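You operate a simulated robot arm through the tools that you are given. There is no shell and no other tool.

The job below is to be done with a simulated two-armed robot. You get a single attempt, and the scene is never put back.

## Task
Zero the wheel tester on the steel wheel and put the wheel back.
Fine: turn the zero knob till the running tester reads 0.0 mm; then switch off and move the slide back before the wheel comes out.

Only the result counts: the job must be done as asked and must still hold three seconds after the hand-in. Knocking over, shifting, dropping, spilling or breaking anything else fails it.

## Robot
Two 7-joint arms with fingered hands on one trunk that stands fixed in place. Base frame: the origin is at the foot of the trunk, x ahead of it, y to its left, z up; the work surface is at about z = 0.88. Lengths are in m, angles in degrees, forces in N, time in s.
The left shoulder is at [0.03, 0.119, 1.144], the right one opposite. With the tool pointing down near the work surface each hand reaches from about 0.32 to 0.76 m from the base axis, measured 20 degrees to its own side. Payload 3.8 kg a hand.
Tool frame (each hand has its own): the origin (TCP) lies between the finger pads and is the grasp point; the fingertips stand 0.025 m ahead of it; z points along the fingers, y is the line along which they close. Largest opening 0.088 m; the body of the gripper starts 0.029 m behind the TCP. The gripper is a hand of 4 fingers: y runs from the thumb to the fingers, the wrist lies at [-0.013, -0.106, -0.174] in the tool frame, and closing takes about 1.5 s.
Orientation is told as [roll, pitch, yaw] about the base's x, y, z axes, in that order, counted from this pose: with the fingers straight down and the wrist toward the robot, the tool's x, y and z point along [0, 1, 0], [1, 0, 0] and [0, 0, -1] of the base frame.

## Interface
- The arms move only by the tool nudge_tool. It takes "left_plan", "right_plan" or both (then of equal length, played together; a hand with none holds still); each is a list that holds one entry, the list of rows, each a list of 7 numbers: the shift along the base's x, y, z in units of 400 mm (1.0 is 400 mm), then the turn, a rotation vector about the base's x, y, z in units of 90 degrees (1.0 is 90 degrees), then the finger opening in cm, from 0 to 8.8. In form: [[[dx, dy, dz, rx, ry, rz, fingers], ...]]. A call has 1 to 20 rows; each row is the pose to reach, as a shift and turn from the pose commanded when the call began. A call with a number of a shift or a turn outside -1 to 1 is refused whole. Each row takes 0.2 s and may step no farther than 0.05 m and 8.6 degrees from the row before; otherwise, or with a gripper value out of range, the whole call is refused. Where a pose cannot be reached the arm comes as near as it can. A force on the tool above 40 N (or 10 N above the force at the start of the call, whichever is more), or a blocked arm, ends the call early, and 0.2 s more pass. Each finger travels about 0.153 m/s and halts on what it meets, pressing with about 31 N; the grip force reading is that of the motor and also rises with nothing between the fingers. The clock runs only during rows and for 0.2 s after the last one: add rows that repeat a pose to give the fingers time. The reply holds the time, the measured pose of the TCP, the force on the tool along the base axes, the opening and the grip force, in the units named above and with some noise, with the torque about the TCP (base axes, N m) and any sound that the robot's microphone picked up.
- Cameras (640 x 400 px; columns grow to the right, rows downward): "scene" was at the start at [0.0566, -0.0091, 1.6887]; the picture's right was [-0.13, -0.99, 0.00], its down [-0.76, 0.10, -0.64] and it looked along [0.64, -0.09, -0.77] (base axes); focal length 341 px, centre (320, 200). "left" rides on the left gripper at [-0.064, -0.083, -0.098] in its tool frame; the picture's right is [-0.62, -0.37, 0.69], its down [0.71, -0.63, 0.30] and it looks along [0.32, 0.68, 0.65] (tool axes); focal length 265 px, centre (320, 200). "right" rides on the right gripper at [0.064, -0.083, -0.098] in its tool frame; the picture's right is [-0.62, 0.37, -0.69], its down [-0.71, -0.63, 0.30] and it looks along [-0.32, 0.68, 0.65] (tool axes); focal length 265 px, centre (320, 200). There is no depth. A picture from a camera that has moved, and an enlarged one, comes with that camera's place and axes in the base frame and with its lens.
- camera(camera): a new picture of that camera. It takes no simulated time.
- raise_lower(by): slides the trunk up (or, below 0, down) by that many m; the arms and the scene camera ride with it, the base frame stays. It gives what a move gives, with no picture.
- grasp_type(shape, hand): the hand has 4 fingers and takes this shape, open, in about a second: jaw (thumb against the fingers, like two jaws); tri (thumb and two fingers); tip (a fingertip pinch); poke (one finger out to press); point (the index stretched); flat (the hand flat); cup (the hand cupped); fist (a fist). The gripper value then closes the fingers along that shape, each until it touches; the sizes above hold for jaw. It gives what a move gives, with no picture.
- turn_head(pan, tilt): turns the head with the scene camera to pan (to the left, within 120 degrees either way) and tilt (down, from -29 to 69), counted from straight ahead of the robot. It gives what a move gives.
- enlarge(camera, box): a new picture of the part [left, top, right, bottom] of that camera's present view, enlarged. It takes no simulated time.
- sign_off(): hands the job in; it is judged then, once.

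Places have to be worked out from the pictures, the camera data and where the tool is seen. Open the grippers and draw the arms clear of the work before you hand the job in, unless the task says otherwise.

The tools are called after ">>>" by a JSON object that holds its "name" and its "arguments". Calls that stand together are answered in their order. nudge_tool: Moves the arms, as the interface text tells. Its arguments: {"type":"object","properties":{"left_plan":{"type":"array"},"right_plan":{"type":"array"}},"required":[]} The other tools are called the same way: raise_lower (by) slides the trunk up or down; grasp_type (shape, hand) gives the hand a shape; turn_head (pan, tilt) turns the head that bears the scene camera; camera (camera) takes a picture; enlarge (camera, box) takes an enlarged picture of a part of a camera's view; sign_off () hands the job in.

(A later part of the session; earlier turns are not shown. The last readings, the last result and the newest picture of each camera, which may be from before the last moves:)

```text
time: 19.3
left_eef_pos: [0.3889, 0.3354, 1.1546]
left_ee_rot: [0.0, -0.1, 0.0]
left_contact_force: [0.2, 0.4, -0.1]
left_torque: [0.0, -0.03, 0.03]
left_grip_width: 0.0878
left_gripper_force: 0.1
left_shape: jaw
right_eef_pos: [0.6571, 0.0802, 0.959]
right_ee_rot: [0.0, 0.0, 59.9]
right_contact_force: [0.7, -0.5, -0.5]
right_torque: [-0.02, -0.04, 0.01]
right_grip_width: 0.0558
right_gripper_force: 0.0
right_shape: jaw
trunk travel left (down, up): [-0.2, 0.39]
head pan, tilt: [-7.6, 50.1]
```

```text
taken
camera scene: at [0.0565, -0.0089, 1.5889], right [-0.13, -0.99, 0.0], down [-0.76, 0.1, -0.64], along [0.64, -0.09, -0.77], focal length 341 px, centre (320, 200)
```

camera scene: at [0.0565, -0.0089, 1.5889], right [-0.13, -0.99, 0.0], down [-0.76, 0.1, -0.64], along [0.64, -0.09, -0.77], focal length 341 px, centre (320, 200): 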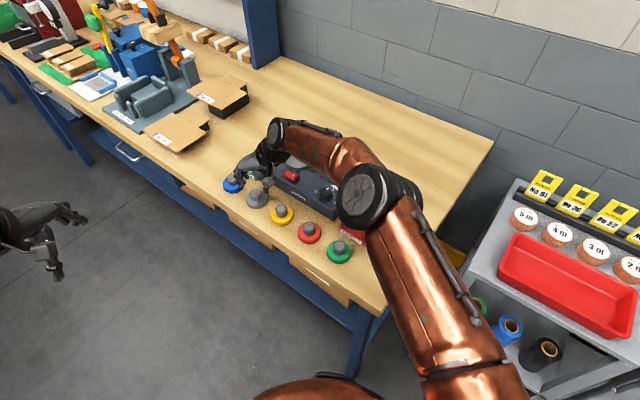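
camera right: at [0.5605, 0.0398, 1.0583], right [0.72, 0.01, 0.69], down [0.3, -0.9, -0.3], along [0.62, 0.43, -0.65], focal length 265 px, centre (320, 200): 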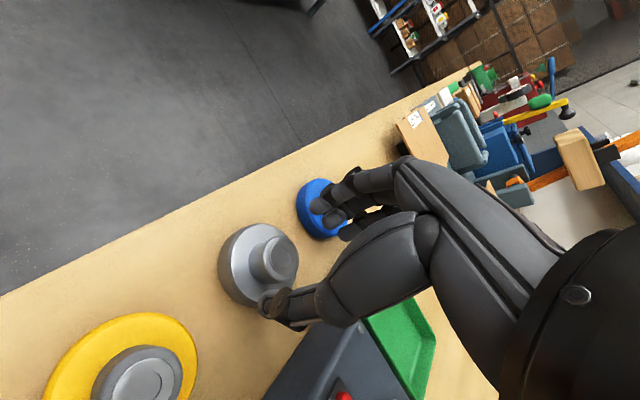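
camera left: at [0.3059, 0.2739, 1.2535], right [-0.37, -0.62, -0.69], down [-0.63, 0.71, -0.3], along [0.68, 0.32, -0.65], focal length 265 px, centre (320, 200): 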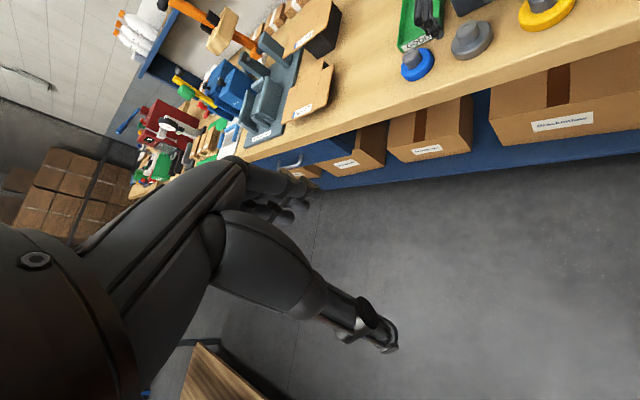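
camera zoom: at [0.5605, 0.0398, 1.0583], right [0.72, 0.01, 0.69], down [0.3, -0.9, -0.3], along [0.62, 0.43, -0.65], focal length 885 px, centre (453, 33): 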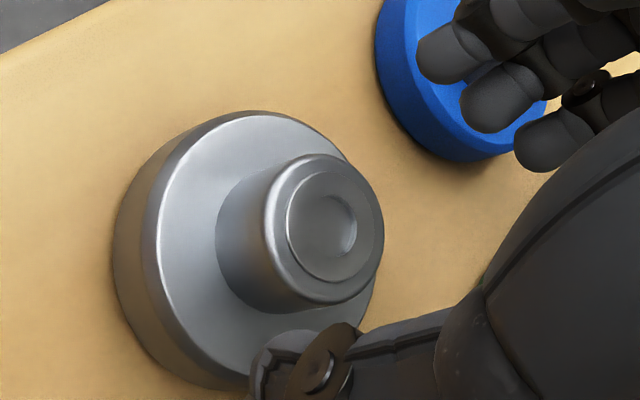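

The hub is about 3 mm in +x from the tool axis, so I estimate its centre at (0.660, 0.0796). I'll shift and descend to z 0.925.

>>> {"name": "nudge_tool", "arguments": {"right_plan": [[[0.0075, -0.0015, -0.04, 0, 0, 0, 5.5], [0.0075, -0.0015, -0.085, 0, 0, 0, 5.5], [0.0075, -0.0015, -0.085, 0, 0, 0, 5.5]]]}}

>>> {"name": "camera", "arguments": {"camera": "right"}}

>>> {"name": "enlarge", "arguments": {"camera": "right", "box": [220, 170, 380, 330]}}

>>> {"name": "enlarge", "arguments": {"camera": "left", "box": [380, 0, 520, 90]}}

>>> {"name": "enlarge", "arguments": {"camera": "scene", "box": [210, 140, 300, 230]}}

```text
time: 20.1
left_eef_pos: [0.3891, 0.3365, 1.1548]
left_ee_rot: [-0.1, -0.1, 0.0]
left_contact_force: [-0.2, -0.3, 0.0]
left_torque: [0.0, -0.01, -0.03]
left_grip_width: 0.0877
left_gripper_force: 0.1
left_shape: jaw
right_eef_pos: [0.6606, 0.0788, 0.9259]
right_ee_rot: [0.0, 0.1, 59.9]
right_contact_force: [0.7, -1.2, -0.4]
right_torque: [0.02, 0.0, 0.03]
right_grip_width: 0.0555
right_gripper_force: 0.1
right_shape: jaw
trunk travel left (down, up): [-0.2, 0.39]
head pan, tilt: [-7.6, 50.1]
```

```text
taken
camera right: at [0.5634, 0.0395, 1.0249], right [0.72, 0.01, 0.69], down [0.3, -0.9, -0.3], along [0.62, 0.43, -0.65], focal length 265 px, centre (320, 200)
```

right: 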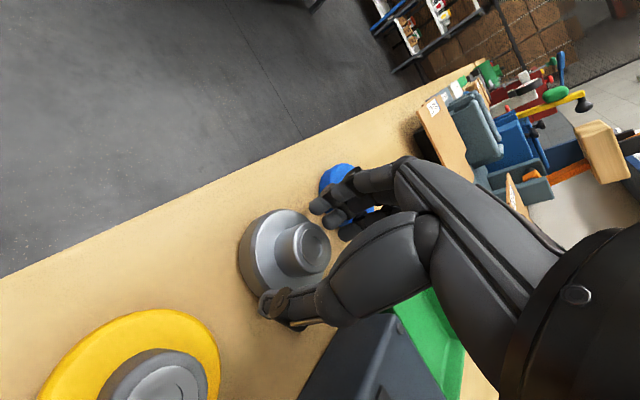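

```text
2.50 times, centred on (300, 250) of right
camera zoom: at [0.5634, 0.0395, 1.0249], right [0.72, 0.01, 0.69], down [0.3, -0.9, -0.3], along [0.62, 0.43, -0.65], focal length 664 px, centre (370, 75)
```

zoom: 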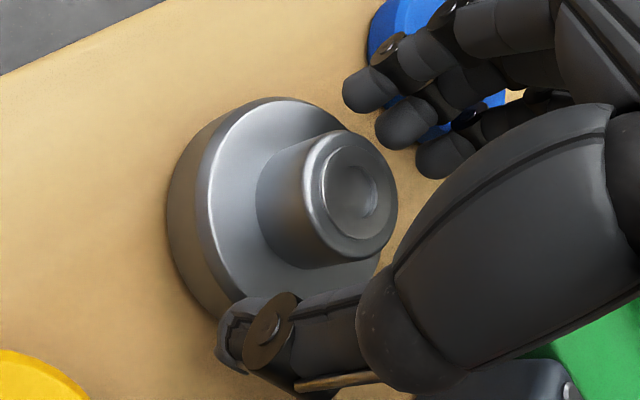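

```text
4.44 times, centred on (450, 45) of left
camera zoom: at [0.3059, 0.2739, 1.2534], right [-0.37, -0.62, -0.69], down [-0.63, 0.71, -0.3], along [0.68, 0.32, -0.65], focal length 1180 px, centre (-258, 889)
```

zoom: 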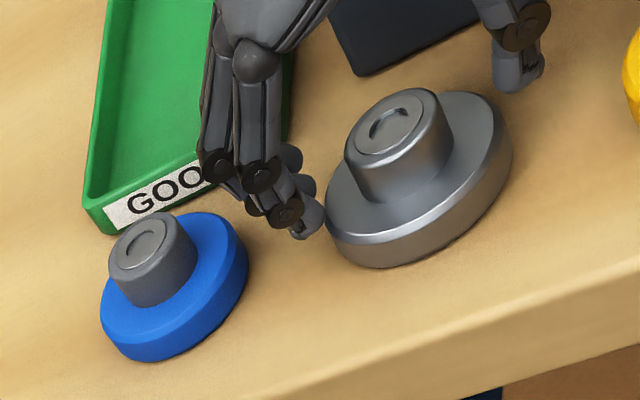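

```text
4.44 times, centred on (255, 185) of scene
camera zoom: at [0.0566, -0.0089, 1.5887], right [-0.13, -0.99, 0.0], down [-0.76, 0.1, -0.64], along [0.64, -0.09, -0.77], focal length 1514 px, centre (609, 267)
```

zoom: 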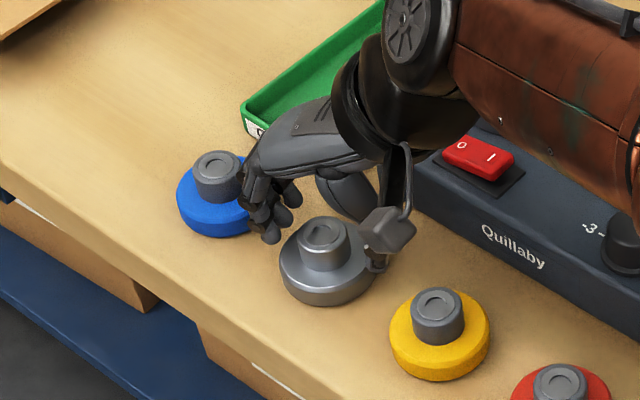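

The fingertips sit at z 0.900, on either side of the hub and just clear of the rim. I'll go 2 mm lower and close on the hub.

>>> {"name": "nudge_tool", "arguments": {"right_plan": [[[0.0, 0.0005, -0.005, 0, 0, 0, 4.5], [0.0, 0.0005, -0.005, 0, 0, 0, 3.5], [0.0, 0.0005, -0.005, 0, 0, 0, 2.5], [0.0, 0.0005, -0.005, 0, 0, 0, 2.0], [0.0, 0.0005, -0.005, 0, 0, 0, 2.0], [0.0, 0.0005, -0.005, 0, 0, 0, 2.0], [0.0, 0.0005, -0.005, 0, 0, 0, 2.0]]]}}

>>> {"name": "enlarge", "arguments": {"camera": "right", "box": [220, 170, 380, 330]}}

>>> {"name": "enlarge", "arguments": {"camera": "left", "box": [380, 0, 520, 90]}}

```text
time: 21.7
left_eef_pos: [0.3888, 0.3368, 1.1541]
left_ee_rot: [0.0, 0.0, 0.0]
left_contact_force: [-0.3, 0.5, 0.4]
left_torque: [0.01, 0.02, -0.02]
left_grip_width: 0.0876
left_gripper_force: 0.0
left_shape: jaw
right_eef_pos: [0.6605, 0.0799, 0.924]
right_ee_rot: [0.0, 0.0, 60.0]
right_contact_force: [0.2, -0.4, -0.1]
right_torque: [0.02, -0.01, -0.04]
right_grip_width: 0.0234
right_gripper_force: 31.1
right_shape: jaw
trunk travel left (down, up): [-0.2, 0.39]
head pan, tilt: [-7.6, 50.1]
```

```text
2.50 times, centred on (300, 250) of right
camera zoom: at [0.5637, 0.0398, 1.023], right [0.72, 0.01, 0.69], down [0.3, -0.9, -0.3], along [0.62, 0.43, -0.65], focal length 664 px, centre (370, 75)
```

zoom: 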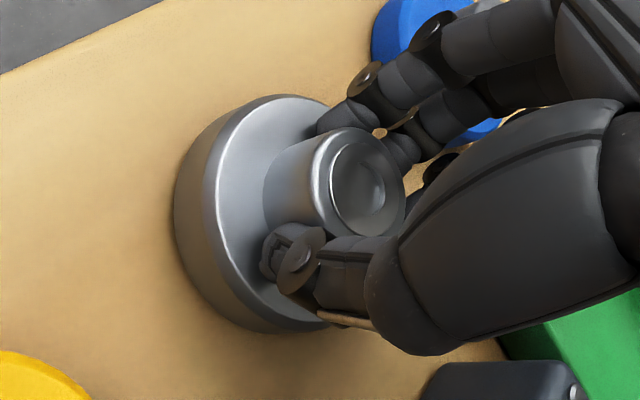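

```text
4.44 times, centred on (450, 45) of left
camera zoom: at [0.306, 0.2739, 1.2533], right [-0.37, -0.62, -0.69], down [-0.63, 0.71, -0.3], along [0.68, 0.32, -0.65], focal length 1180 px, centre (-258, 889)
```

zoom: 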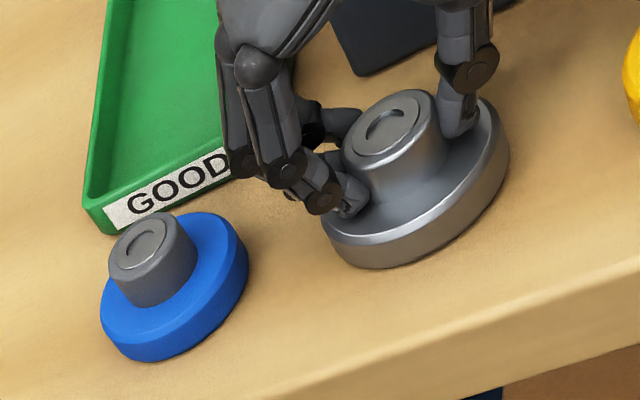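

The grip force is 31 N and the fingers are firmly on the hub. I'll lift gently and check that the wheel comes along.

>>> {"name": "nudge_tool", "arguments": {"right_plan": [[[0, 0, 0.02, 0, 0, 0, 2.0], [0, 0, 0.06, 0, 0, 0, 2.0], [0, 0, 0.11, 0, 0, 0, 2.0], [0, 0, 0.15, 0, 0, 0, 2.0], [0, 0, 0.15, 0, 0, 0, 2.0]]]}}

>>> {"name": "camera", "arguments": {"camera": "right"}}

>>> {"name": "enlarge", "arguments": {"camera": "left", "box": [380, 0, 540, 90]}}

>>> {"name": "enlarge", "arguments": {"camera": "scene", "box": [210, 130, 330, 230]}}

```text
time: 22.9
left_eef_pos: [0.3883, 0.3359, 1.1543]
left_ee_rot: [0.0, 0.0, -0.1]
left_contact_force: [-0.4, 0.1, -0.4]
left_torque: [-0.05, -0.02, -0.01]
left_grip_width: 0.0875
left_gripper_force: 0.1
left_shape: jaw
right_eef_pos: [0.66, 0.0793, 0.9827]
right_ee_rot: [0.1, 0.1, 60.0]
right_contact_force: [0.3, 0.1, -2.5]
right_torque: [0.0, -0.03, -0.02]
right_grip_width: 0.0235
right_gripper_force: 30.4
right_shape: jaw
trunk travel left (down, up): [-0.2, 0.39]
head pan, tilt: [-7.6, 50.1]
```

```text
taken
camera right: at [0.5632, 0.0398, 1.081], right [0.72, 0.01, 0.69], down [0.3, -0.9, -0.3], along [0.62, 0.43, -0.65], focal length 265 px, centre (320, 200)
```

right: 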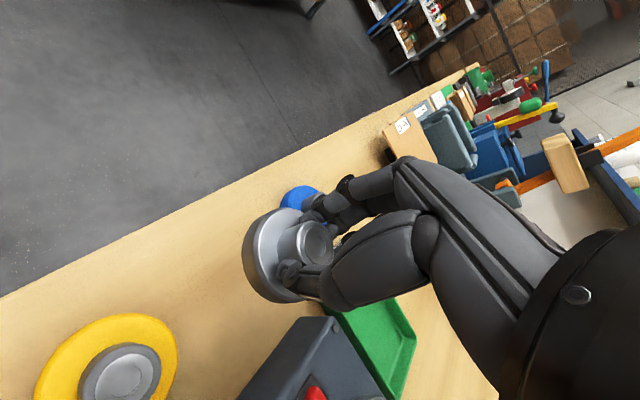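

```text
4.00 times, centred on (460, 45) of left
camera zoom: at [0.3064, 0.274, 1.2532], right [-0.37, -0.62, -0.69], down [-0.63, 0.71, -0.3], along [0.68, 0.32, -0.65], focal length 1062 px, centre (-240, 820)
```

zoom: 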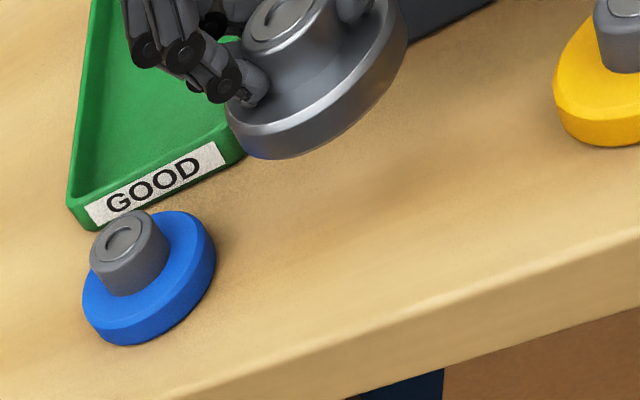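

```text
4.00 times, centred on (270, 180) of scene
camera zoom: at [0.0573, -0.0088, 1.5887], right [-0.13, -0.99, 0.0], down [-0.76, 0.1, -0.64], along [0.64, -0.09, -0.77], focal length 1362 px, centre (520, 280)
```

zoom: 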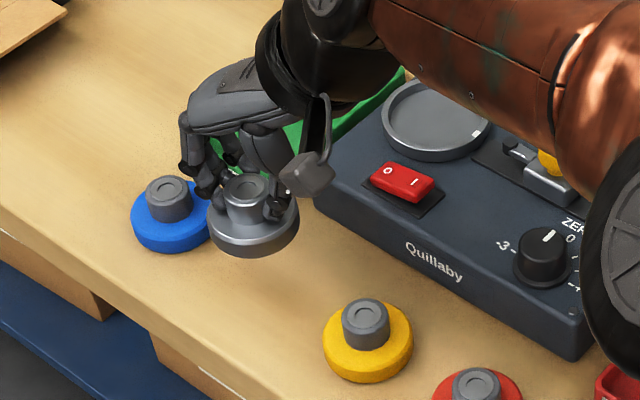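

The wheel is held level. I'll raise it to z 1.06 and carry it over the seat, turning the hand back to yaw 0 on the way.

>>> {"name": "nudge_tool", "arguments": {"right_plan": [[[0, 0, 0.1, 0, 0, 0, 2.0], [0, 0, 0.1925, 0, 0, 0, 2.0], [0.028, -0.038, 0.1925, 0, 0, -0.083, 2.0], [0.056, -0.0765, 0.1925, 0, 0, -0.167, 2.0], [0.084, -0.115, 0.1925, 0, 0, -0.25, 2.0], [0.1125, -0.153, 0.1925, 0, 0, -0.333, 2.0], [0.141, -0.191, 0.1925, 0, 0, -0.417, 2.0], [0.169, -0.2295, 0.1925, 0, 0, -0.5, 2.0], [0.197, -0.268, 0.1925, 0, 0, -0.583, 2.0], [0.225, -0.306, 0.1925, 0, 0, -0.667, 2.0], [0.225, -0.306, 0.1925, 0, 0, -0.667, 2.0]]]}}

>>> {"name": "camera", "arguments": {"camera": "right"}}

>>> {"name": "camera", "arguments": {"camera": "scene"}}

>>> {"name": "enlarge", "arguments": {"camera": "left", "box": [380, 0, 640, 120]}}

```text
time: 25.3
left_eef_pos: [0.3897, 0.337, 1.1554]
left_ee_rot: [-0.1, 0.0, 0.1]
left_contact_force: [-1.1, -0.5, 0.1]
left_torque: [0.0, 0.0, -0.04]
left_grip_width: 0.0878
left_gripper_force: 0.1
left_shape: jaw
right_eef_pos: [0.7468, -0.0442, 1.0604]
right_ee_rot: [0.0, 0.0, -0.2]
right_contact_force: [0.4, -0.4, -2.9]
right_torque: [-0.02, 0.03, 0.02]
right_grip_width: 0.0232
right_gripper_force: 30.7
right_shape: jaw
right hand out of reach, approached as far as the arm can: row 10
trunk travel left (down, up): [-0.2, 0.39]
head pan, tilt: [-7.6, 50.1]
```

```text
taken
camera right: at [0.6652, 0.0208, 1.1591], right [0.37, -0.62, 0.69], down [-0.63, -0.71, -0.3], along [0.68, -0.33, -0.65], focal length 265 px, centre (320, 200)
```

right: 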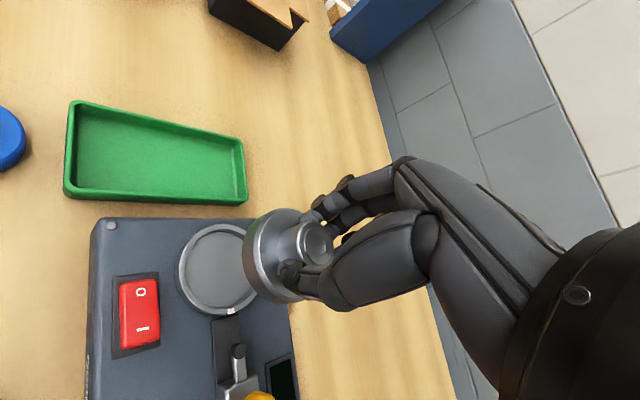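

```text
taken
camera scene: at [0.0569, -0.0087, 1.5887], right [-0.13, -0.99, 0.0], down [-0.76, 0.1, -0.64], along [0.64, -0.09, -0.77], focal length 341 px, centre (320, 200)
```

scene: 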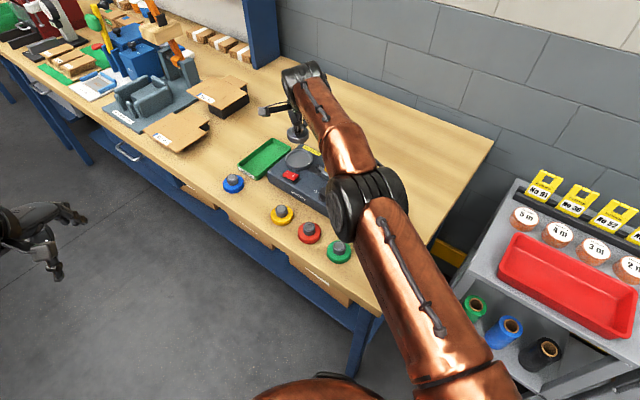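

```text
2.46 times, centred on (510, 60) of left
camera zoom: at [0.3061, 0.2741, 1.2533], right [-0.37, -0.62, -0.69], down [-0.63, 0.71, -0.3], along [0.68, 0.32, -0.65], focal length 653 px, centre (-148, 545)
```

zoom: 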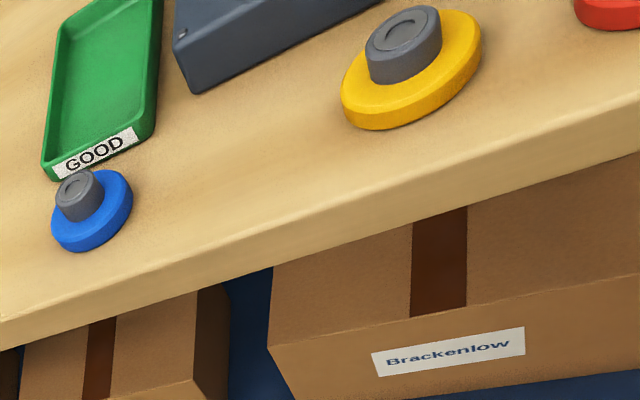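

The wheel is near the seat at TCP (0.747, -0.044, 1.060). I'll enlarge to line it up with the cup.

>>> {"name": "enlarge", "arguments": {"camera": "right", "box": [160, 190, 350, 330]}}

>>> {"name": "enlarge", "arguments": {"camera": "scene", "box": [250, 90, 350, 210]}}

```text
2.86 times, centred on (255, 260) of right
camera zoom: at [0.6652, 0.0208, 1.1591], right [0.37, -0.62, 0.69], down [-0.63, -0.71, -0.3], along [0.68, -0.33, -0.65], focal length 758 px, centre (506, 29)
```

zoom: 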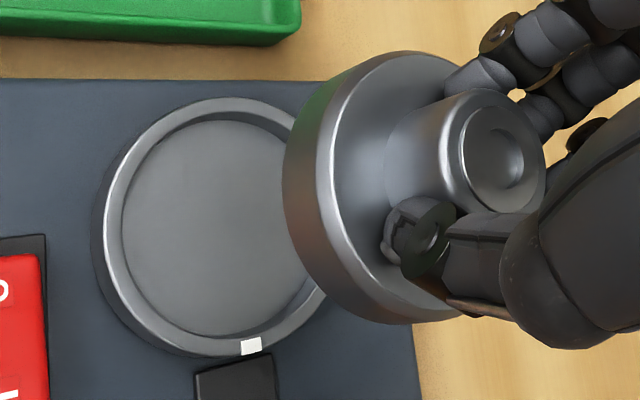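

```text
3.33 times, centred on (300, 150) of scene
camera zoom: at [0.0569, -0.0087, 1.5887], right [-0.13, -0.99, 0.0], down [-0.76, 0.1, -0.64], along [0.64, -0.09, -0.77], focal length 1135 px, centre (387, 367)
```

zoom: 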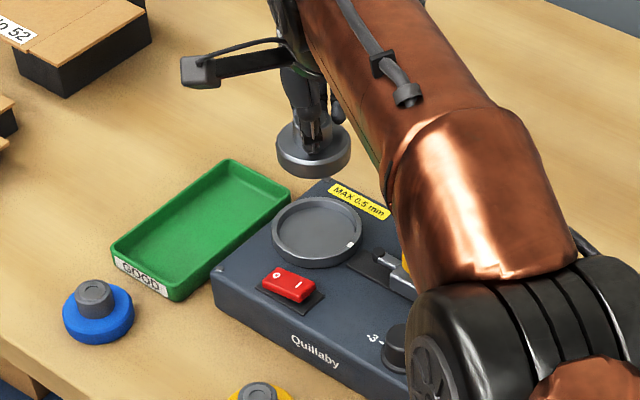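

The fit gives the cup centre at about (0.751, -0.043), and the wheel sits about 2.5 mm toward the fingers in the grip. So the TCP should go to (0.7485, -0.0425). I'll descend to z 0.995 first and look.

>>> {"name": "nudge_tool", "arguments": {"right_plan": [[[0.002, 0.002, -0.06, 0, 0, 0, 2.0], [0.004, 0.004, -0.12, 0, 0, 0, 2.0], [0.004, 0.004, -0.1625, 0, 0, 0, 2.0], [0.004, 0.004, -0.1625, 0, 0, 0, 2.0]]]}}

>>> {"name": "enlarge", "arguments": {"camera": "right", "box": [200, 180, 390, 320]}}

>>> {"name": "enlarge", "arguments": {"camera": "scene", "box": [250, 110, 350, 210]}}

```text
time: 26.3
left_eef_pos: [0.3888, 0.3366, 1.1544]
left_ee_rot: [0.0, 0.0, -0.1]
left_contact_force: [-0.1, 0.1, -0.2]
left_torque: [-0.02, -0.04, -0.02]
left_grip_width: 0.088
left_gripper_force: 0.1
left_shape: jaw
right_eef_pos: [0.7491, -0.0426, 0.9938]
right_ee_rot: [0.0, 0.0, -0.2]
right_contact_force: [-0.8, 1.0, -2.8]
right_torque: [0.02, -0.03, -0.02]
right_grip_width: 0.0232
right_gripper_force: 30.4
right_shape: jaw
right hand out of reach, approached as far as the arm can: row 2, 3, 4
trunk travel left (down, up): [-0.2, 0.39]
head pan, tilt: [-7.6, 50.1]
```

```text
2.86 times, centred on (295, 250) of right
camera zoom: at [0.6659, 0.0208, 1.0928], right [0.37, -0.62, 0.69], down [-0.63, -0.71, -0.3], along [0.68, -0.33, -0.65], focal length 758 px, centre (391, 57)
```

zoom: 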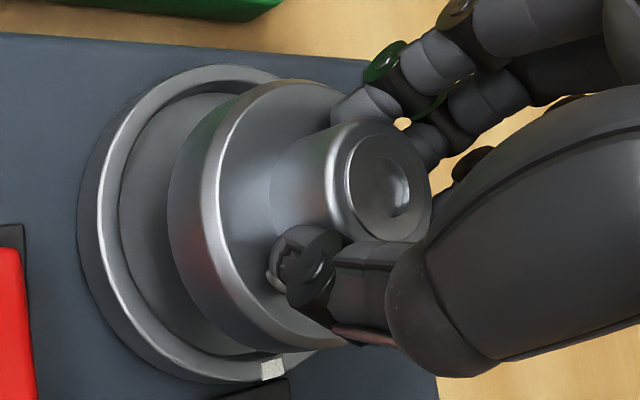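

```text
4.00 times, centred on (300, 160) of scene
camera zoom: at [0.0569, -0.0089, 1.5887], right [-0.13, -0.99, 0.0], down [-0.76, 0.1, -0.64], along [0.64, -0.09, -0.77], focal length 1362 px, centre (400, 360)
```

zoom: 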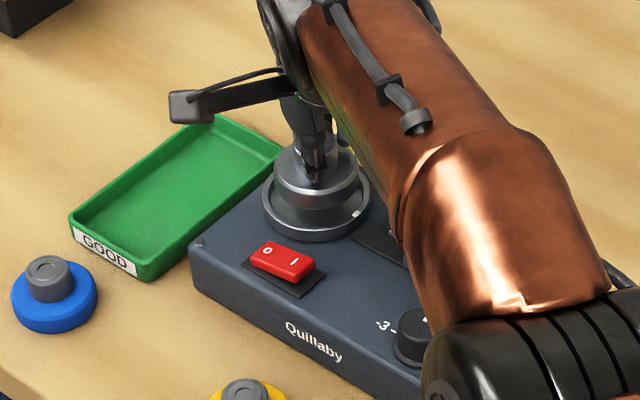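

The wheel is centred above the cup in both views. I'll lower it in small steps and watch the vertical force for contact.

>>> {"name": "nudge_tool", "arguments": {"right_plan": [[[0, 0, -0.01, 0, 0, 0, 2.0], [0, 0, -0.02, 0, 0, 0, 2.0], [0, 0, -0.03, 0, 0, 0, 2.0], [0, 0, -0.03, 0, 0, 0, 2.0]]]}}

>>> {"name": "enlarge", "arguments": {"camera": "right", "box": [200, 180, 390, 320]}}

>>> {"name": "enlarge", "arguments": {"camera": "scene", "box": [280, 130, 340, 180]}}

```text
time: 27.3
left_eef_pos: [0.3894, 0.3366, 1.1544]
left_ee_rot: [0.0, 0.0, 0.0]
left_contact_force: [0.1, 0.0, -0.1]
left_torque: [0.02, 0.0, 0.01]
left_grip_width: 0.0877
left_gripper_force: 0.1
left_shape: jaw
right_eef_pos: [0.7488, -0.0438, 0.9829]
right_ee_rot: [0.1, -0.1, -0.1]
right_contact_force: [-0.1, -1.2, -3.3]
right_torque: [0.02, 0.01, -0.01]
right_grip_width: 0.0231
right_gripper_force: 31.2
right_shape: jaw
trunk travel left (down, up): [-0.2, 0.39]
head pan, tilt: [-7.6, 50.1]
```

```text
2.86 times, centred on (295, 250) of right
camera zoom: at [0.6656, 0.0209, 1.0816], right [0.37, -0.62, 0.69], down [-0.63, -0.71, -0.3], along [0.68, -0.32, -0.65], focal length 758 px, centre (391, 57)
```

zoom: 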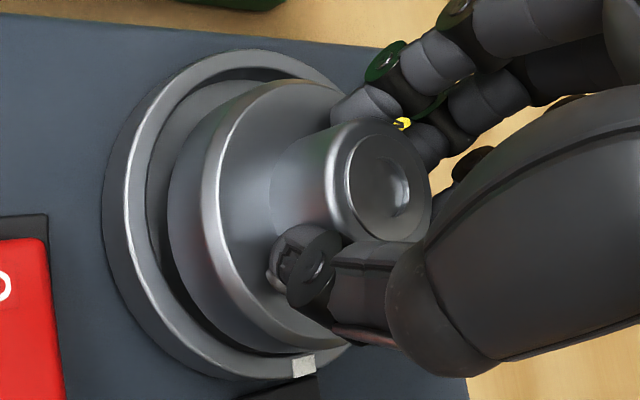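

```text
8.00 times, centred on (310, 155) of scene
camera zoom: at [0.0571, -0.0089, 1.5887], right [-0.13, -0.99, 0.0], down [-0.76, 0.1, -0.64], along [0.64, -0.09, -0.77], focal length 2725 px, centre (400, 560)
```

zoom: 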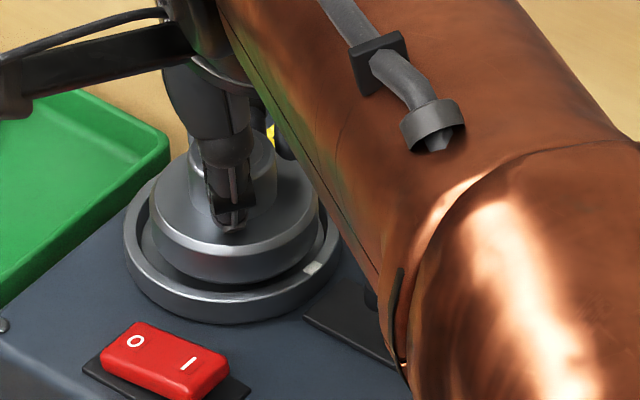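

The cup centre now fits to within about 1 mm of the held wheel's centre. I'll keep lowering.

>>> {"name": "nudge_tool", "arguments": {"right_plan": [[[0.002, 0, -0.01, 0, 0, 0, 2.0], [0.002, 0, -0.015, 0, 0, 0, 2.0], [0.002, 0, -0.015, 0, 0, 0, 2.0]]]}}

>>> {"name": "enlarge", "arguments": {"camera": "scene", "box": [280, 130, 340, 180]}}

>>> {"name": "enlarge", "arguments": {"camera": "right", "box": [200, 180, 390, 320]}}

```text
time: 28.1
left_eef_pos: [0.3872, 0.336, 1.1551]
left_ee_rot: [-0.1, 0.0, -0.1]
left_contact_force: [0.8, -0.1, -0.2]
left_torque: [0.02, 0.0, -0.03]
left_grip_width: 0.0878
left_gripper_force: 0.1
left_shape: jaw
right_eef_pos: [0.7454, -0.0447, 0.9812]
right_ee_rot: [0.1, -0.4, -0.1]
right_contact_force: [4.2, 0.0, 14.7]
right_torque: [0.03, 0.15, 0.03]
right_grip_width: 0.025
right_gripper_force: 31.0
right_shape: jaw
right hand out of reach, approached as far as the arm can: row 1, 2, 3
trunk travel left (down, up): [-0.2, 0.39]
head pan, tilt: [-7.6, 50.1]
```

```text
8.00 times, centred on (310, 155) of scene
camera zoom: at [0.0552, -0.0087, 1.5889], right [-0.13, -0.99, 0.0], down [-0.76, 0.1, -0.64], along [0.64, -0.09, -0.77], focal length 2725 px, centre (400, 560)
```

zoom: 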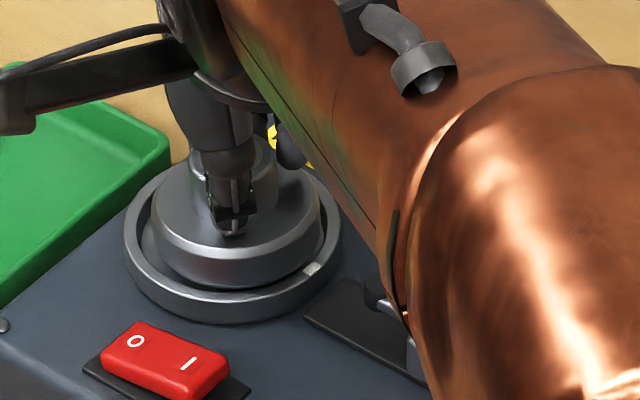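

```text
2.86 times, centred on (295, 250) of right
camera zoom: at [0.6621, 0.0206, 1.0788], right [0.36, -0.62, 0.69], down [-0.63, -0.71, -0.31], along [0.69, -0.32, -0.65], focal length 758 px, centre (391, 57)
```

zoom: 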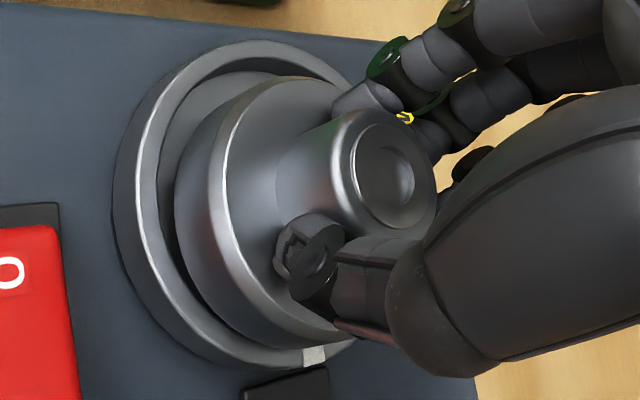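

Contact: 14.7 N upward, with the wheel bottom at about z 0.937 by my reckoning. I'll look closely to see whether it sits on the cup floor or on the cup's rim.

>>> {"name": "enlarge", "arguments": {"camera": "scene", "box": [290, 140, 326, 172]}}

>>> {"name": "enlarge", "arguments": {"camera": "right", "box": [230, 180, 330, 320]}}

```text
12.50 times, centred on (308, 156) of scene
camera zoom: at [0.0552, -0.0087, 1.5889], right [-0.13, -0.99, 0.0], down [-0.76, 0.1, -0.64], along [0.64, -0.09, -0.77], focal length 4257 px, centre (470, 750)
```

zoom: 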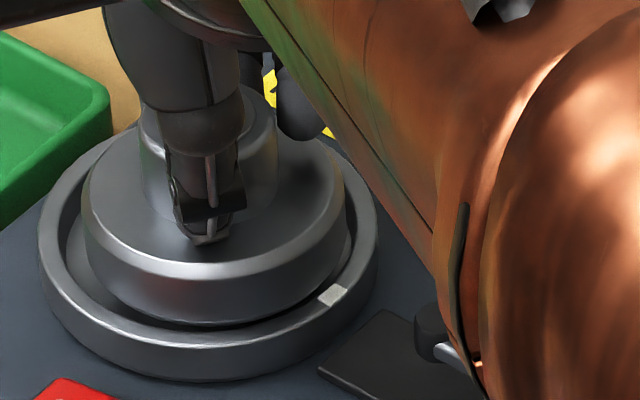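

```text
2.86 times, centred on (280, 250) of right
camera zoom: at [0.6621, 0.0206, 1.0788], right [0.36, -0.62, 0.69], down [-0.63, -0.71, -0.31], along [0.69, -0.32, -0.65], focal length 758 px, centre (434, 57)
```

zoom: 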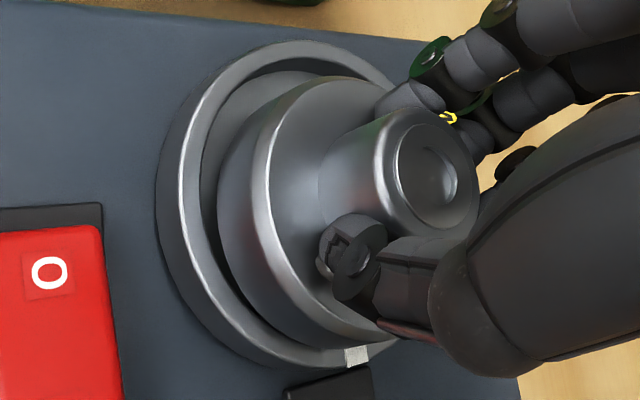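

The wheel is about 4 mm short toward the robot, so it likely rests on the cup's near rim; the arm is at its extension limit. I'll lift it clear, raise the trunk by 0.1 m so the shoulder is level with the wrist for more reach, and come down again.

>>> {"name": "nudge_tool", "arguments": {"right_plan": [[[0, 0, 0.03, 0, 0, 0, 2.0], [0, 0, 0.1, 0, 0, 0, 2.0], [0, 0, 0.1, 0, 0, 0, 2.0]]]}}

>>> {"name": "raise_lower", "arguments": {"by": 0.1}}

>>> {"name": "camera", "arguments": {"camera": "right"}}

```text
time: 28.9
left_eef_pos: [0.3915, 0.3359, 1.1537]
left_ee_rot: [0.1, 0.1, 0.0]
left_contact_force: [-0.7, -0.3, -0.4]
left_torque: [0.01, 0.02, -0.01]
left_grip_width: 0.0878
left_gripper_force: 0.1
left_shape: jaw
right_eef_pos: [0.7459, -0.0441, 1.0152]
right_ee_rot: [-0.1, 0.2, 0.0]
right_contact_force: [0.8, 0.0, -3.4]
right_torque: [0.01, -0.03, 0.04]
right_grip_width: 0.0244
right_gripper_force: 31.1
right_shape: jaw
trunk travel left (down, up): [-0.2, 0.39]
head pan, tilt: [-7.6, 50.1]
```

```text
time: 30.3
left_eef_pos: [0.3893, 0.3369, 1.254]
left_ee_rot: [-0.1, 0.0, -0.1]
left_contact_force: [-0.6, -1.4, -0.1]
left_torque: [0.01, 0.02, 0.04]
left_grip_width: 0.0877
left_gripper_force: 0.1
left_shape: jaw
right_eef_pos: [0.7454, -0.0438, 1.1144]
right_ee_rot: [0.0, 0.1, -0.1]
right_contact_force: [-0.1, -0.4, -3.6]
right_torque: [-0.01, 0.0, 0.02]
right_grip_width: 0.0243
right_gripper_force: 31.0
right_shape: jaw
trunk travel left (down, up): [-0.3, 0.29]
head pan, tilt: [-7.6, 50.1]
```

```text
taken
camera right: at [0.6629, 0.0211, 1.2142], right [0.37, -0.62, 0.69], down [-0.63, -0.71, -0.3], along [0.68, -0.33, -0.65], focal length 265 px, centre (320, 200)
```

right: 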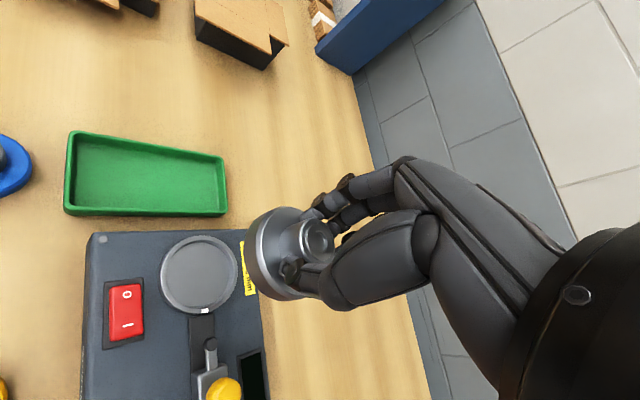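

The tool is now at z 1.114. I'll check how the wheel sits in the hand and where the cup is.

>>> {"name": "enlarge", "arguments": {"camera": "right", "box": [230, 180, 350, 310]}}

>>> {"name": "enlarge", "arguments": {"camera": "right", "box": [140, 215, 260, 325]}}

>>> {"name": "enlarge", "arguments": {"camera": "scene", "box": [270, 120, 340, 210]}}

```text
3.08 times, centred on (290, 245) of right
camera zoom: at [0.6629, 0.0211, 1.2142], right [0.37, -0.62, 0.69], down [-0.63, -0.71, -0.3], along [0.68, -0.33, -0.65], focal length 817 px, centre (412, 62)
```

zoom: 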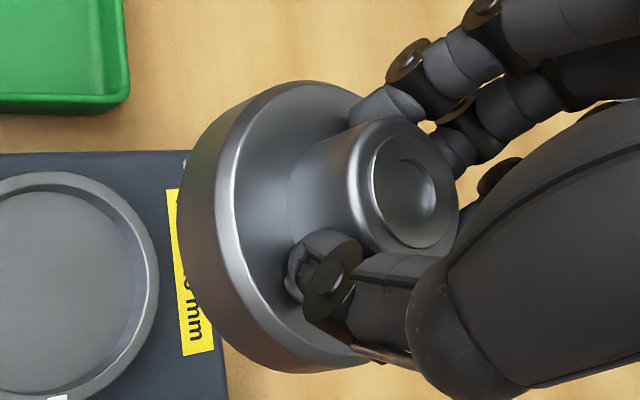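

```text
3.64 times, centred on (200, 270) of right
camera zoom: at [0.6629, 0.0211, 1.2142], right [0.37, -0.62, 0.69], down [-0.63, -0.71, -0.3], along [0.68, -0.33, -0.65], focal length 965 px, centre (756, -54)
```

zoom: 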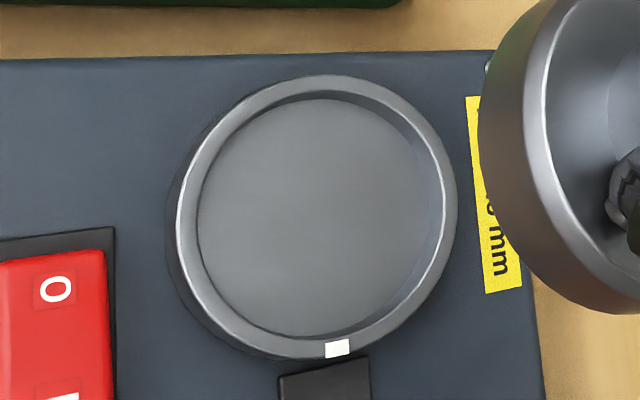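

```text
4.44 times, centred on (305, 165) of scene
camera zoom: at [0.0574, -0.0088, 1.6885], right [-0.13, -0.99, 0.0], down [-0.76, 0.1, -0.64], along [0.64, -0.09, -0.77], focal length 1514 px, centre (387, 356)
```

zoom: 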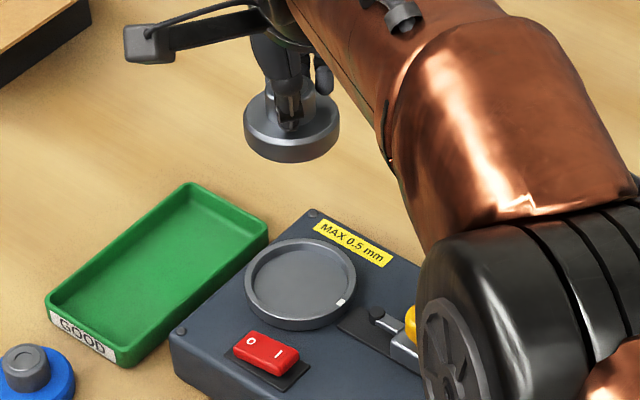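

The wheel is level and still about 3 mm toward the fingers. I'll come down to z 0.995 with the corrected x and re-check the alignment.

>>> {"name": "nudge_tool", "arguments": {"right_plan": [[[0.004, 0.001, -0.1, 0, 0, 0, 2.0], [0.008, 0.002, -0.2, 0, 0, 0, 2.0], [0.008, 0.002, -0.3, 0, 0, 0, 2.0], [0.008, 0.002, -0.3, 0, 0, 0, 2.0]]]}}

>>> {"name": "enlarge", "arguments": {"camera": "right", "box": [200, 180, 390, 320]}}

>>> {"name": "enlarge", "arguments": {"camera": "scene", "box": [280, 150, 340, 210]}}

```text
time: 31.3
left_eef_pos: [0.3891, 0.3371, 1.2541]
left_ee_rot: [0.0, 0.0, 0.0]
left_contact_force: [0.4, -0.1, 0.1]
left_torque: [0.01, -0.01, -0.02]
left_grip_width: 0.0878
left_gripper_force: 0.1
left_shape: jaw
right_eef_pos: [0.7374, -0.046, 1.0014]
right_ee_rot: [0.0, 0.0, -0.2]
right_contact_force: [0.4, -0.8, -3.2]
right_torque: [0.02, 0.03, 0.01]
right_grip_width: 0.0241
right_gripper_force: 31.4
right_shape: jaw
right hand out of reach, approached as far as the arm can: row 2, 3, 4
trunk travel left (down, up): [-0.3, 0.29]
head pan, tilt: [-7.6, 50.1]
```

```text
2.86 times, centred on (295, 250) of right
camera zoom: at [0.6557, 0.0189, 1.1005], right [0.37, -0.62, 0.69], down [-0.63, -0.71, -0.3], along [0.68, -0.33, -0.65], focal length 758 px, centre (391, 57)
```

zoom: 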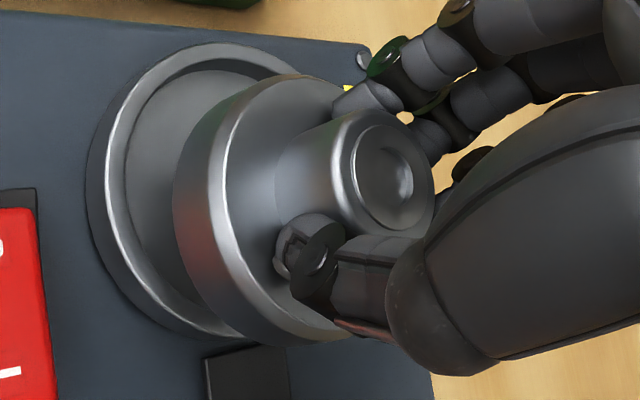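

```text
6.67 times, centred on (310, 180) of scene
camera zoom: at [0.0574, -0.0089, 1.6887], right [-0.13, -0.99, 0.0], down [-0.76, 0.1, -0.64], along [0.64, -0.09, -0.77], focal length 2271 px, centre (387, 333)
```

zoom: 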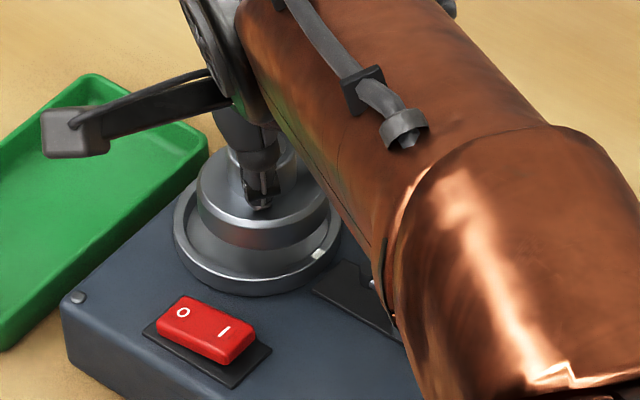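

The raised trunk made it worse: it stopped at x 0.737, so the limit is angular and not a matter of extension. A larger yaw helped before, so I'll try yaw 15° at this height.

>>> {"name": "nudge_tool", "arguments": {"right_plan": [[[0.0, 0.0, 0.0, 0, 0, 0.083, 2.0], [0.015, 0.004, 0.0, 0, 0, 0.167, 2.0], [0.028, 0.007, 0.0, 0, 0, 0.167, 2.0], [0.028, 0.007, 0.0, 0, 0, 0.167, 2.0]]]}}

```text
time: 32.3
left_eef_pos: [0.3886, 0.3358, 1.2537]
left_ee_rot: [-0.1, 0.0, 0.0]
left_contact_force: [0.4, -0.3, 0.1]
left_torque: [-0.01, -0.02, 0.0]
left_grip_width: 0.0877
left_gripper_force: 0.0
left_shape: jaw
right_eef_pos: [0.7347, -0.0493, 1.0027]
right_ee_rot: [0.1, -0.1, 15.0]
right_contact_force: [-0.5, 0.0, -3.7]
right_torque: [-0.02, 0.0, 0.02]
right_grip_width: 0.0244
right_gripper_force: 31.0
right_shape: jaw
right hand out of reach, approached as far as the arm can: row 2, 3, 4
trunk travel left (down, up): [-0.3, 0.29]
head pan, tilt: [-7.6, 50.1]
```

The data fit a reach sphere centred higher than the shoulder, so a lower trunk gives more forward reach. I'll raise the hand, turn back to yaw 0 and lower the trunk by 0.17 m.

>>> {"name": "nudge_tool", "arguments": {"right_plan": [[[0, 0, 0.11, 0, 0, -0.06, 2.0], [0, 0, 0.22, 0, 0, -0.12, 2.0], [0, 0, 0.33, 0, 0, -0.167, 2.0], [0.01, 0.006, 0.435, 0, 0, -0.167, 2.0], [0.02, 0.014, 0.435, 0, 0, -0.167, 2.0], [0.02, 0.014, 0.435, 0, 0, -0.167, 2.0]]]}}

>>> {"name": "raise_lower", "arguments": {"by": -0.17}}

```text
time: 33.7
left_eef_pos: [0.3887, 0.3368, 1.2536]
left_ee_rot: [0.0, 0.0, 0.0]
left_contact_force: [0.3, 1.2, 0.0]
left_torque: [0.03, -0.01, -0.02]
left_grip_width: 0.0879
left_gripper_force: 0.1
left_shape: jaw
right_eef_pos: [0.7427, -0.0451, 1.177]
right_ee_rot: [0.1, 0.0, -0.1]
right_contact_force: [-1.2, 0.3, -3.5]
right_torque: [0.02, 0.01, 0.02]
right_grip_width: 0.0242
right_gripper_force: 31.2
right_shape: jaw
trunk travel left (down, up): [-0.3, 0.29]
head pan, tilt: [-7.6, 50.1]
```

```text
time: 35.6
left_eef_pos: [0.3889, 0.336, 1.0848]
left_ee_rot: [0.0, -0.1, 0.1]
left_contact_force: [-0.1, 0.0, -0.1]
left_torque: [0.02, 0.01, 0.0]
left_grip_width: 0.0878
left_gripper_force: 0.0
left_shape: jaw
right_eef_pos: [0.7436, -0.045, 1.0067]
right_ee_rot: [0.0, 0.0, -0.1]
right_contact_force: [0.4, 0.2, -3.3]
right_torque: [0.02, 0.02, -0.02]
right_grip_width: 0.0241
right_gripper_force: 31.1
right_shape: jaw
trunk travel left (down, up): [-0.13, 0.46]
head pan, tilt: [-7.6, 50.1]
```

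The tool is now at (0.744, -0.045, 1.007) with no reach flags. I'll step to the target over the cup and check.

>>> {"name": "nudge_tool", "arguments": {"right_plan": [[[0.007, 0.002, -0.01, 0, 0, 0, 2.0], [0.0135, 0.005, -0.025, 0, 0, 0, 2.0], [0.0135, 0.005, -0.025, 0, 0, 0, 2.0]]]}}

>>> {"name": "enlarge", "arguments": {"camera": "right", "box": [200, 180, 390, 320]}}

>>> {"name": "enlarge", "arguments": {"camera": "scene", "box": [280, 110, 340, 170]}}

```text
time: 36.4
left_eef_pos: [0.3884, 0.336, 1.0848]
left_ee_rot: [-0.1, 0.0, -0.1]
left_contact_force: [0.4, 0.5, 0.1]
left_torque: [0.0, 0.0, -0.02]
left_grip_width: 0.0876
left_gripper_force: 0.1
left_shape: jaw
right_eef_pos: [0.7478, -0.0429, 0.9974]
right_ee_rot: [0.1, 0.0, -0.1]
right_contact_force: [1.2, 0.5, -3.2]
right_torque: [0.04, 0.05, 0.0]
right_grip_width: 0.0242
right_gripper_force: 31.2
right_shape: jaw
trunk travel left (down, up): [-0.13, 0.46]
head pan, tilt: [-7.6, 50.1]
```

```text
2.86 times, centred on (295, 250) of right
camera zoom: at [0.6644, 0.0218, 1.0963], right [0.37, -0.62, 0.69], down [-0.63, -0.71, -0.3], along [0.68, -0.32, -0.65], focal length 758 px, centre (391, 57)
```

zoom: 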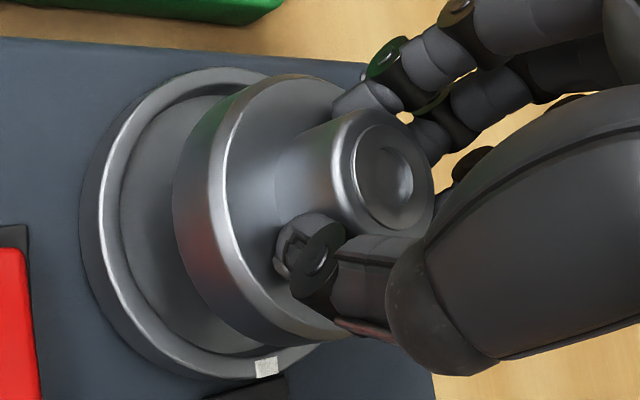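

```text
6.67 times, centred on (310, 140) of scene
camera zoom: at [0.0569, -0.0089, 1.5187], right [-0.13, -0.99, 0.0], down [-0.76, 0.1, -0.64], along [0.64, -0.09, -0.77], focal length 2271 px, centre (387, 600)
```

zoom: 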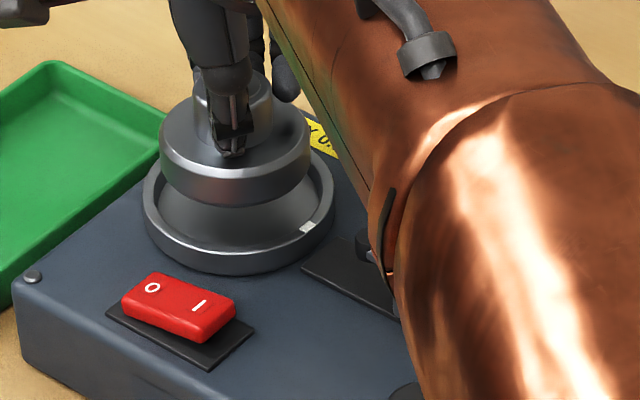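

No flags now at (0.748, -0.043, 0.997). I'll take a tight zoom to compare the wheel with the cup along x.

>>> {"name": "enlarge", "arguments": {"camera": "scene", "box": [282, 120, 318, 155]}}

>>> {"name": "enlarge", "arguments": {"camera": "right", "box": [210, 190, 300, 320]}}

```text
11.43 times, centred on (300, 138) of scene
camera zoom: at [0.0569, -0.0089, 1.5187], right [-0.13, -0.99, 0.0], down [-0.76, 0.1, -0.64], along [0.64, -0.09, -0.77], focal length 3892 px, centre (549, 914)
```

zoom: 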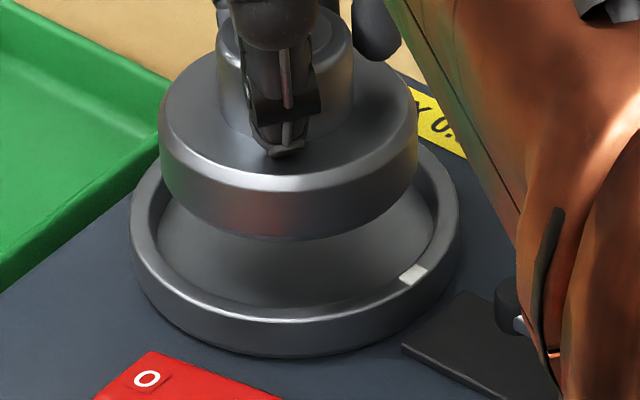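

```text
3.08 times, centred on (255, 255) of right
camera zoom: at [0.6644, 0.0218, 1.0963], right [0.37, -0.62, 0.69], down [-0.63, -0.71, -0.3], along [0.68, -0.32, -0.65], focal length 817 px, centre (520, 31)
```

zoom: 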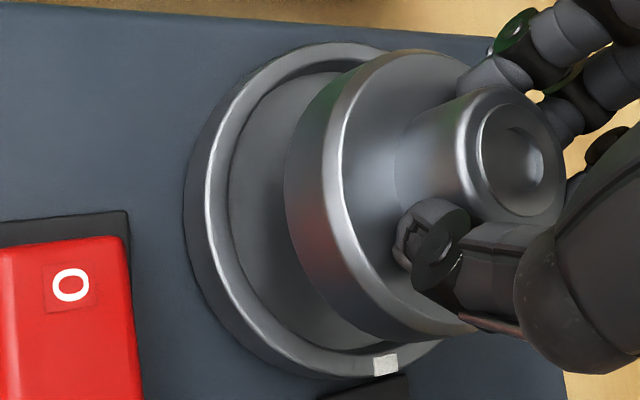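

Combining the views, the cup centre is about 2 mm ahead of the wheel's and 1 mm to the right. I'll apply that shift and lower in small steps, watching the force.

>>> {"name": "nudge_tool", "arguments": {"right_plan": [[[0.0045, -0.003, -0.0125, 0, 0, 0, 2.0], [0.0045, -0.003, -0.025, 0, 0, 0, 2.0], [0.0045, -0.003, -0.034, 0, 0, 0, 2.0], [0.0045, -0.003, -0.034, 0, 0, 0, 2.0]]]}}

>>> {"name": "enlarge", "arguments": {"camera": "scene", "box": [282, 120, 318, 155]}}

>>> {"name": "enlarge", "arguments": {"camera": "right", "box": [210, 190, 300, 320]}}

```text
time: 37.4
left_eef_pos: [0.3894, 0.337, 1.084]
left_ee_rot: [-0.1, -0.1, -0.1]
left_contact_force: [0.0, 0.3, -1.0]
left_torque: [0.01, -0.01, -0.02]
left_grip_width: 0.0878
left_gripper_force: 0.1
left_shape: jaw
right_eef_pos: [0.748, -0.0443, 0.9831]
right_ee_rot: [0.2, -0.1, -0.1]
right_contact_force: [0.1, -0.1, -1.9]
right_torque: [-0.01, 0.0, -0.01]
right_grip_width: 0.0243
right_gripper_force: 30.4
right_shape: jaw
trunk travel left (down, up): [-0.13, 0.46]
head pan, tilt: [-7.6, 50.1]
```

```text
11.43 times, centred on (300, 138) of scene
camera zoom: at [0.057, -0.0089, 1.5187], right [-0.13, -0.99, 0.0], down [-0.76, 0.1, -0.64], along [0.64, -0.09, -0.77], focal length 3892 px, centre (549, 914)
```

zoom: 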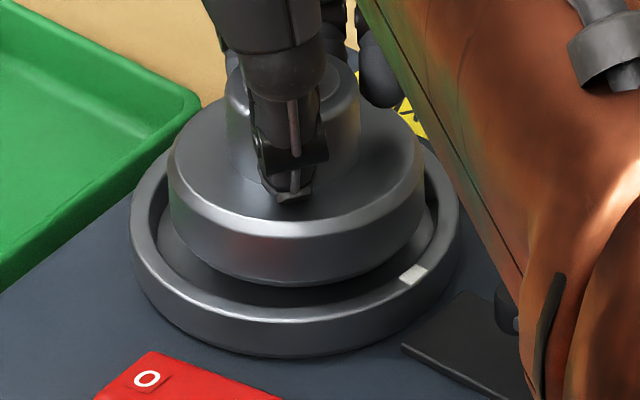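

```text
3.08 times, centred on (255, 255) of right
camera zoom: at [0.6655, 0.0208, 1.0822], right [0.37, -0.62, 0.69], down [-0.63, -0.71, -0.3], along [0.68, -0.33, -0.65], focal length 817 px, centre (520, 31)
```

zoom: 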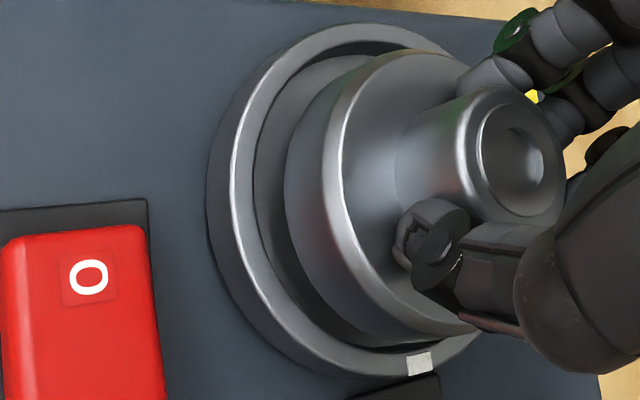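

There's no contact yet, and the wheel is nicely centred laterally. I'll continue downwards.

>>> {"name": "nudge_tool", "arguments": {"right_plan": [[[0.001, 0, -0.006, 0, 0, 0, 2.0], [0.001, 0, -0.012, 0, 0, 0, 2.0], [0.001, 0, -0.012, 0, 0, 0, 2.0]]]}}

>>> {"name": "enlarge", "arguments": {"camera": "scene", "box": [288, 130, 316, 155]}}

>>> {"name": "enlarge", "arguments": {"camera": "right", "box": [210, 190, 300, 320]}}

```text
time: 38.2
left_eef_pos: [0.3893, 0.3358, 1.0845]
left_ee_rot: [0.0, -0.1, 0.0]
left_contact_force: [-0.6, 0.2, 0.4]
left_torque: [0.01, 0.02, -0.01]
left_grip_width: 0.0879
left_gripper_force: 0.0
left_shape: jaw
right_eef_pos: [0.7487, -0.0426, 0.9786]
right_ee_rot: [0.0, 0.0, -0.1]
right_contact_force: [0.1, 0.5, -3.1]
right_torque: [0.03, -0.03, -0.02]
right_grip_width: 0.0242
right_gripper_force: 30.7
right_shape: jaw
trunk travel left (down, up): [-0.13, 0.46]
head pan, tilt: [-7.6, 50.1]
```

```text
16.00 times, centred on (302, 142) of scene
camera zoom: at [0.0571, -0.0089, 1.5187], right [-0.13, -0.99, 0.0], down [-0.76, 0.1, -0.64], along [0.64, -0.09, -0.77], focal length 5450 px, centre (608, 1120)
```

zoom: 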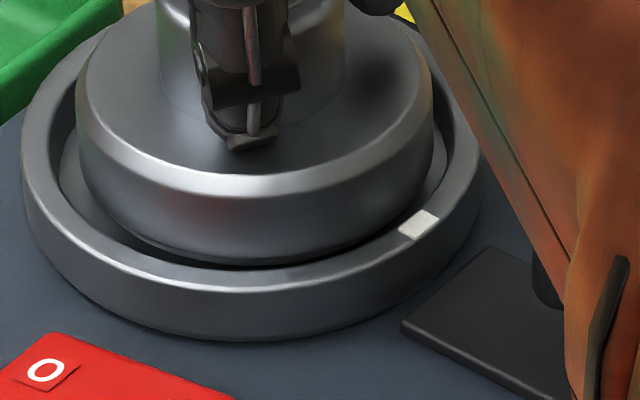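

```text
3.08 times, centred on (255, 255) of right
camera zoom: at [0.6657, 0.021, 1.0771], right [0.37, -0.62, 0.69], down [-0.63, -0.71, -0.3], along [0.68, -0.33, -0.65], focal length 817 px, centre (520, 31)
```

zoom: 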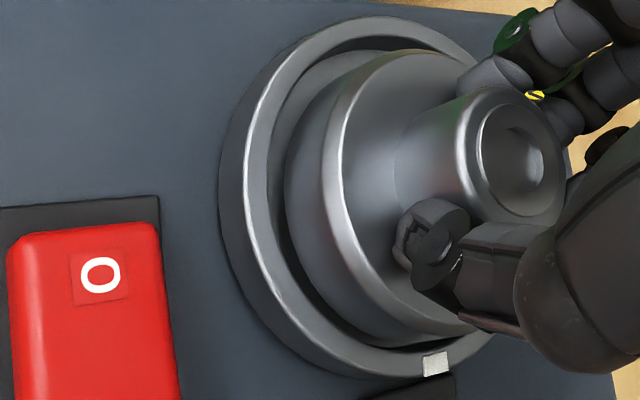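

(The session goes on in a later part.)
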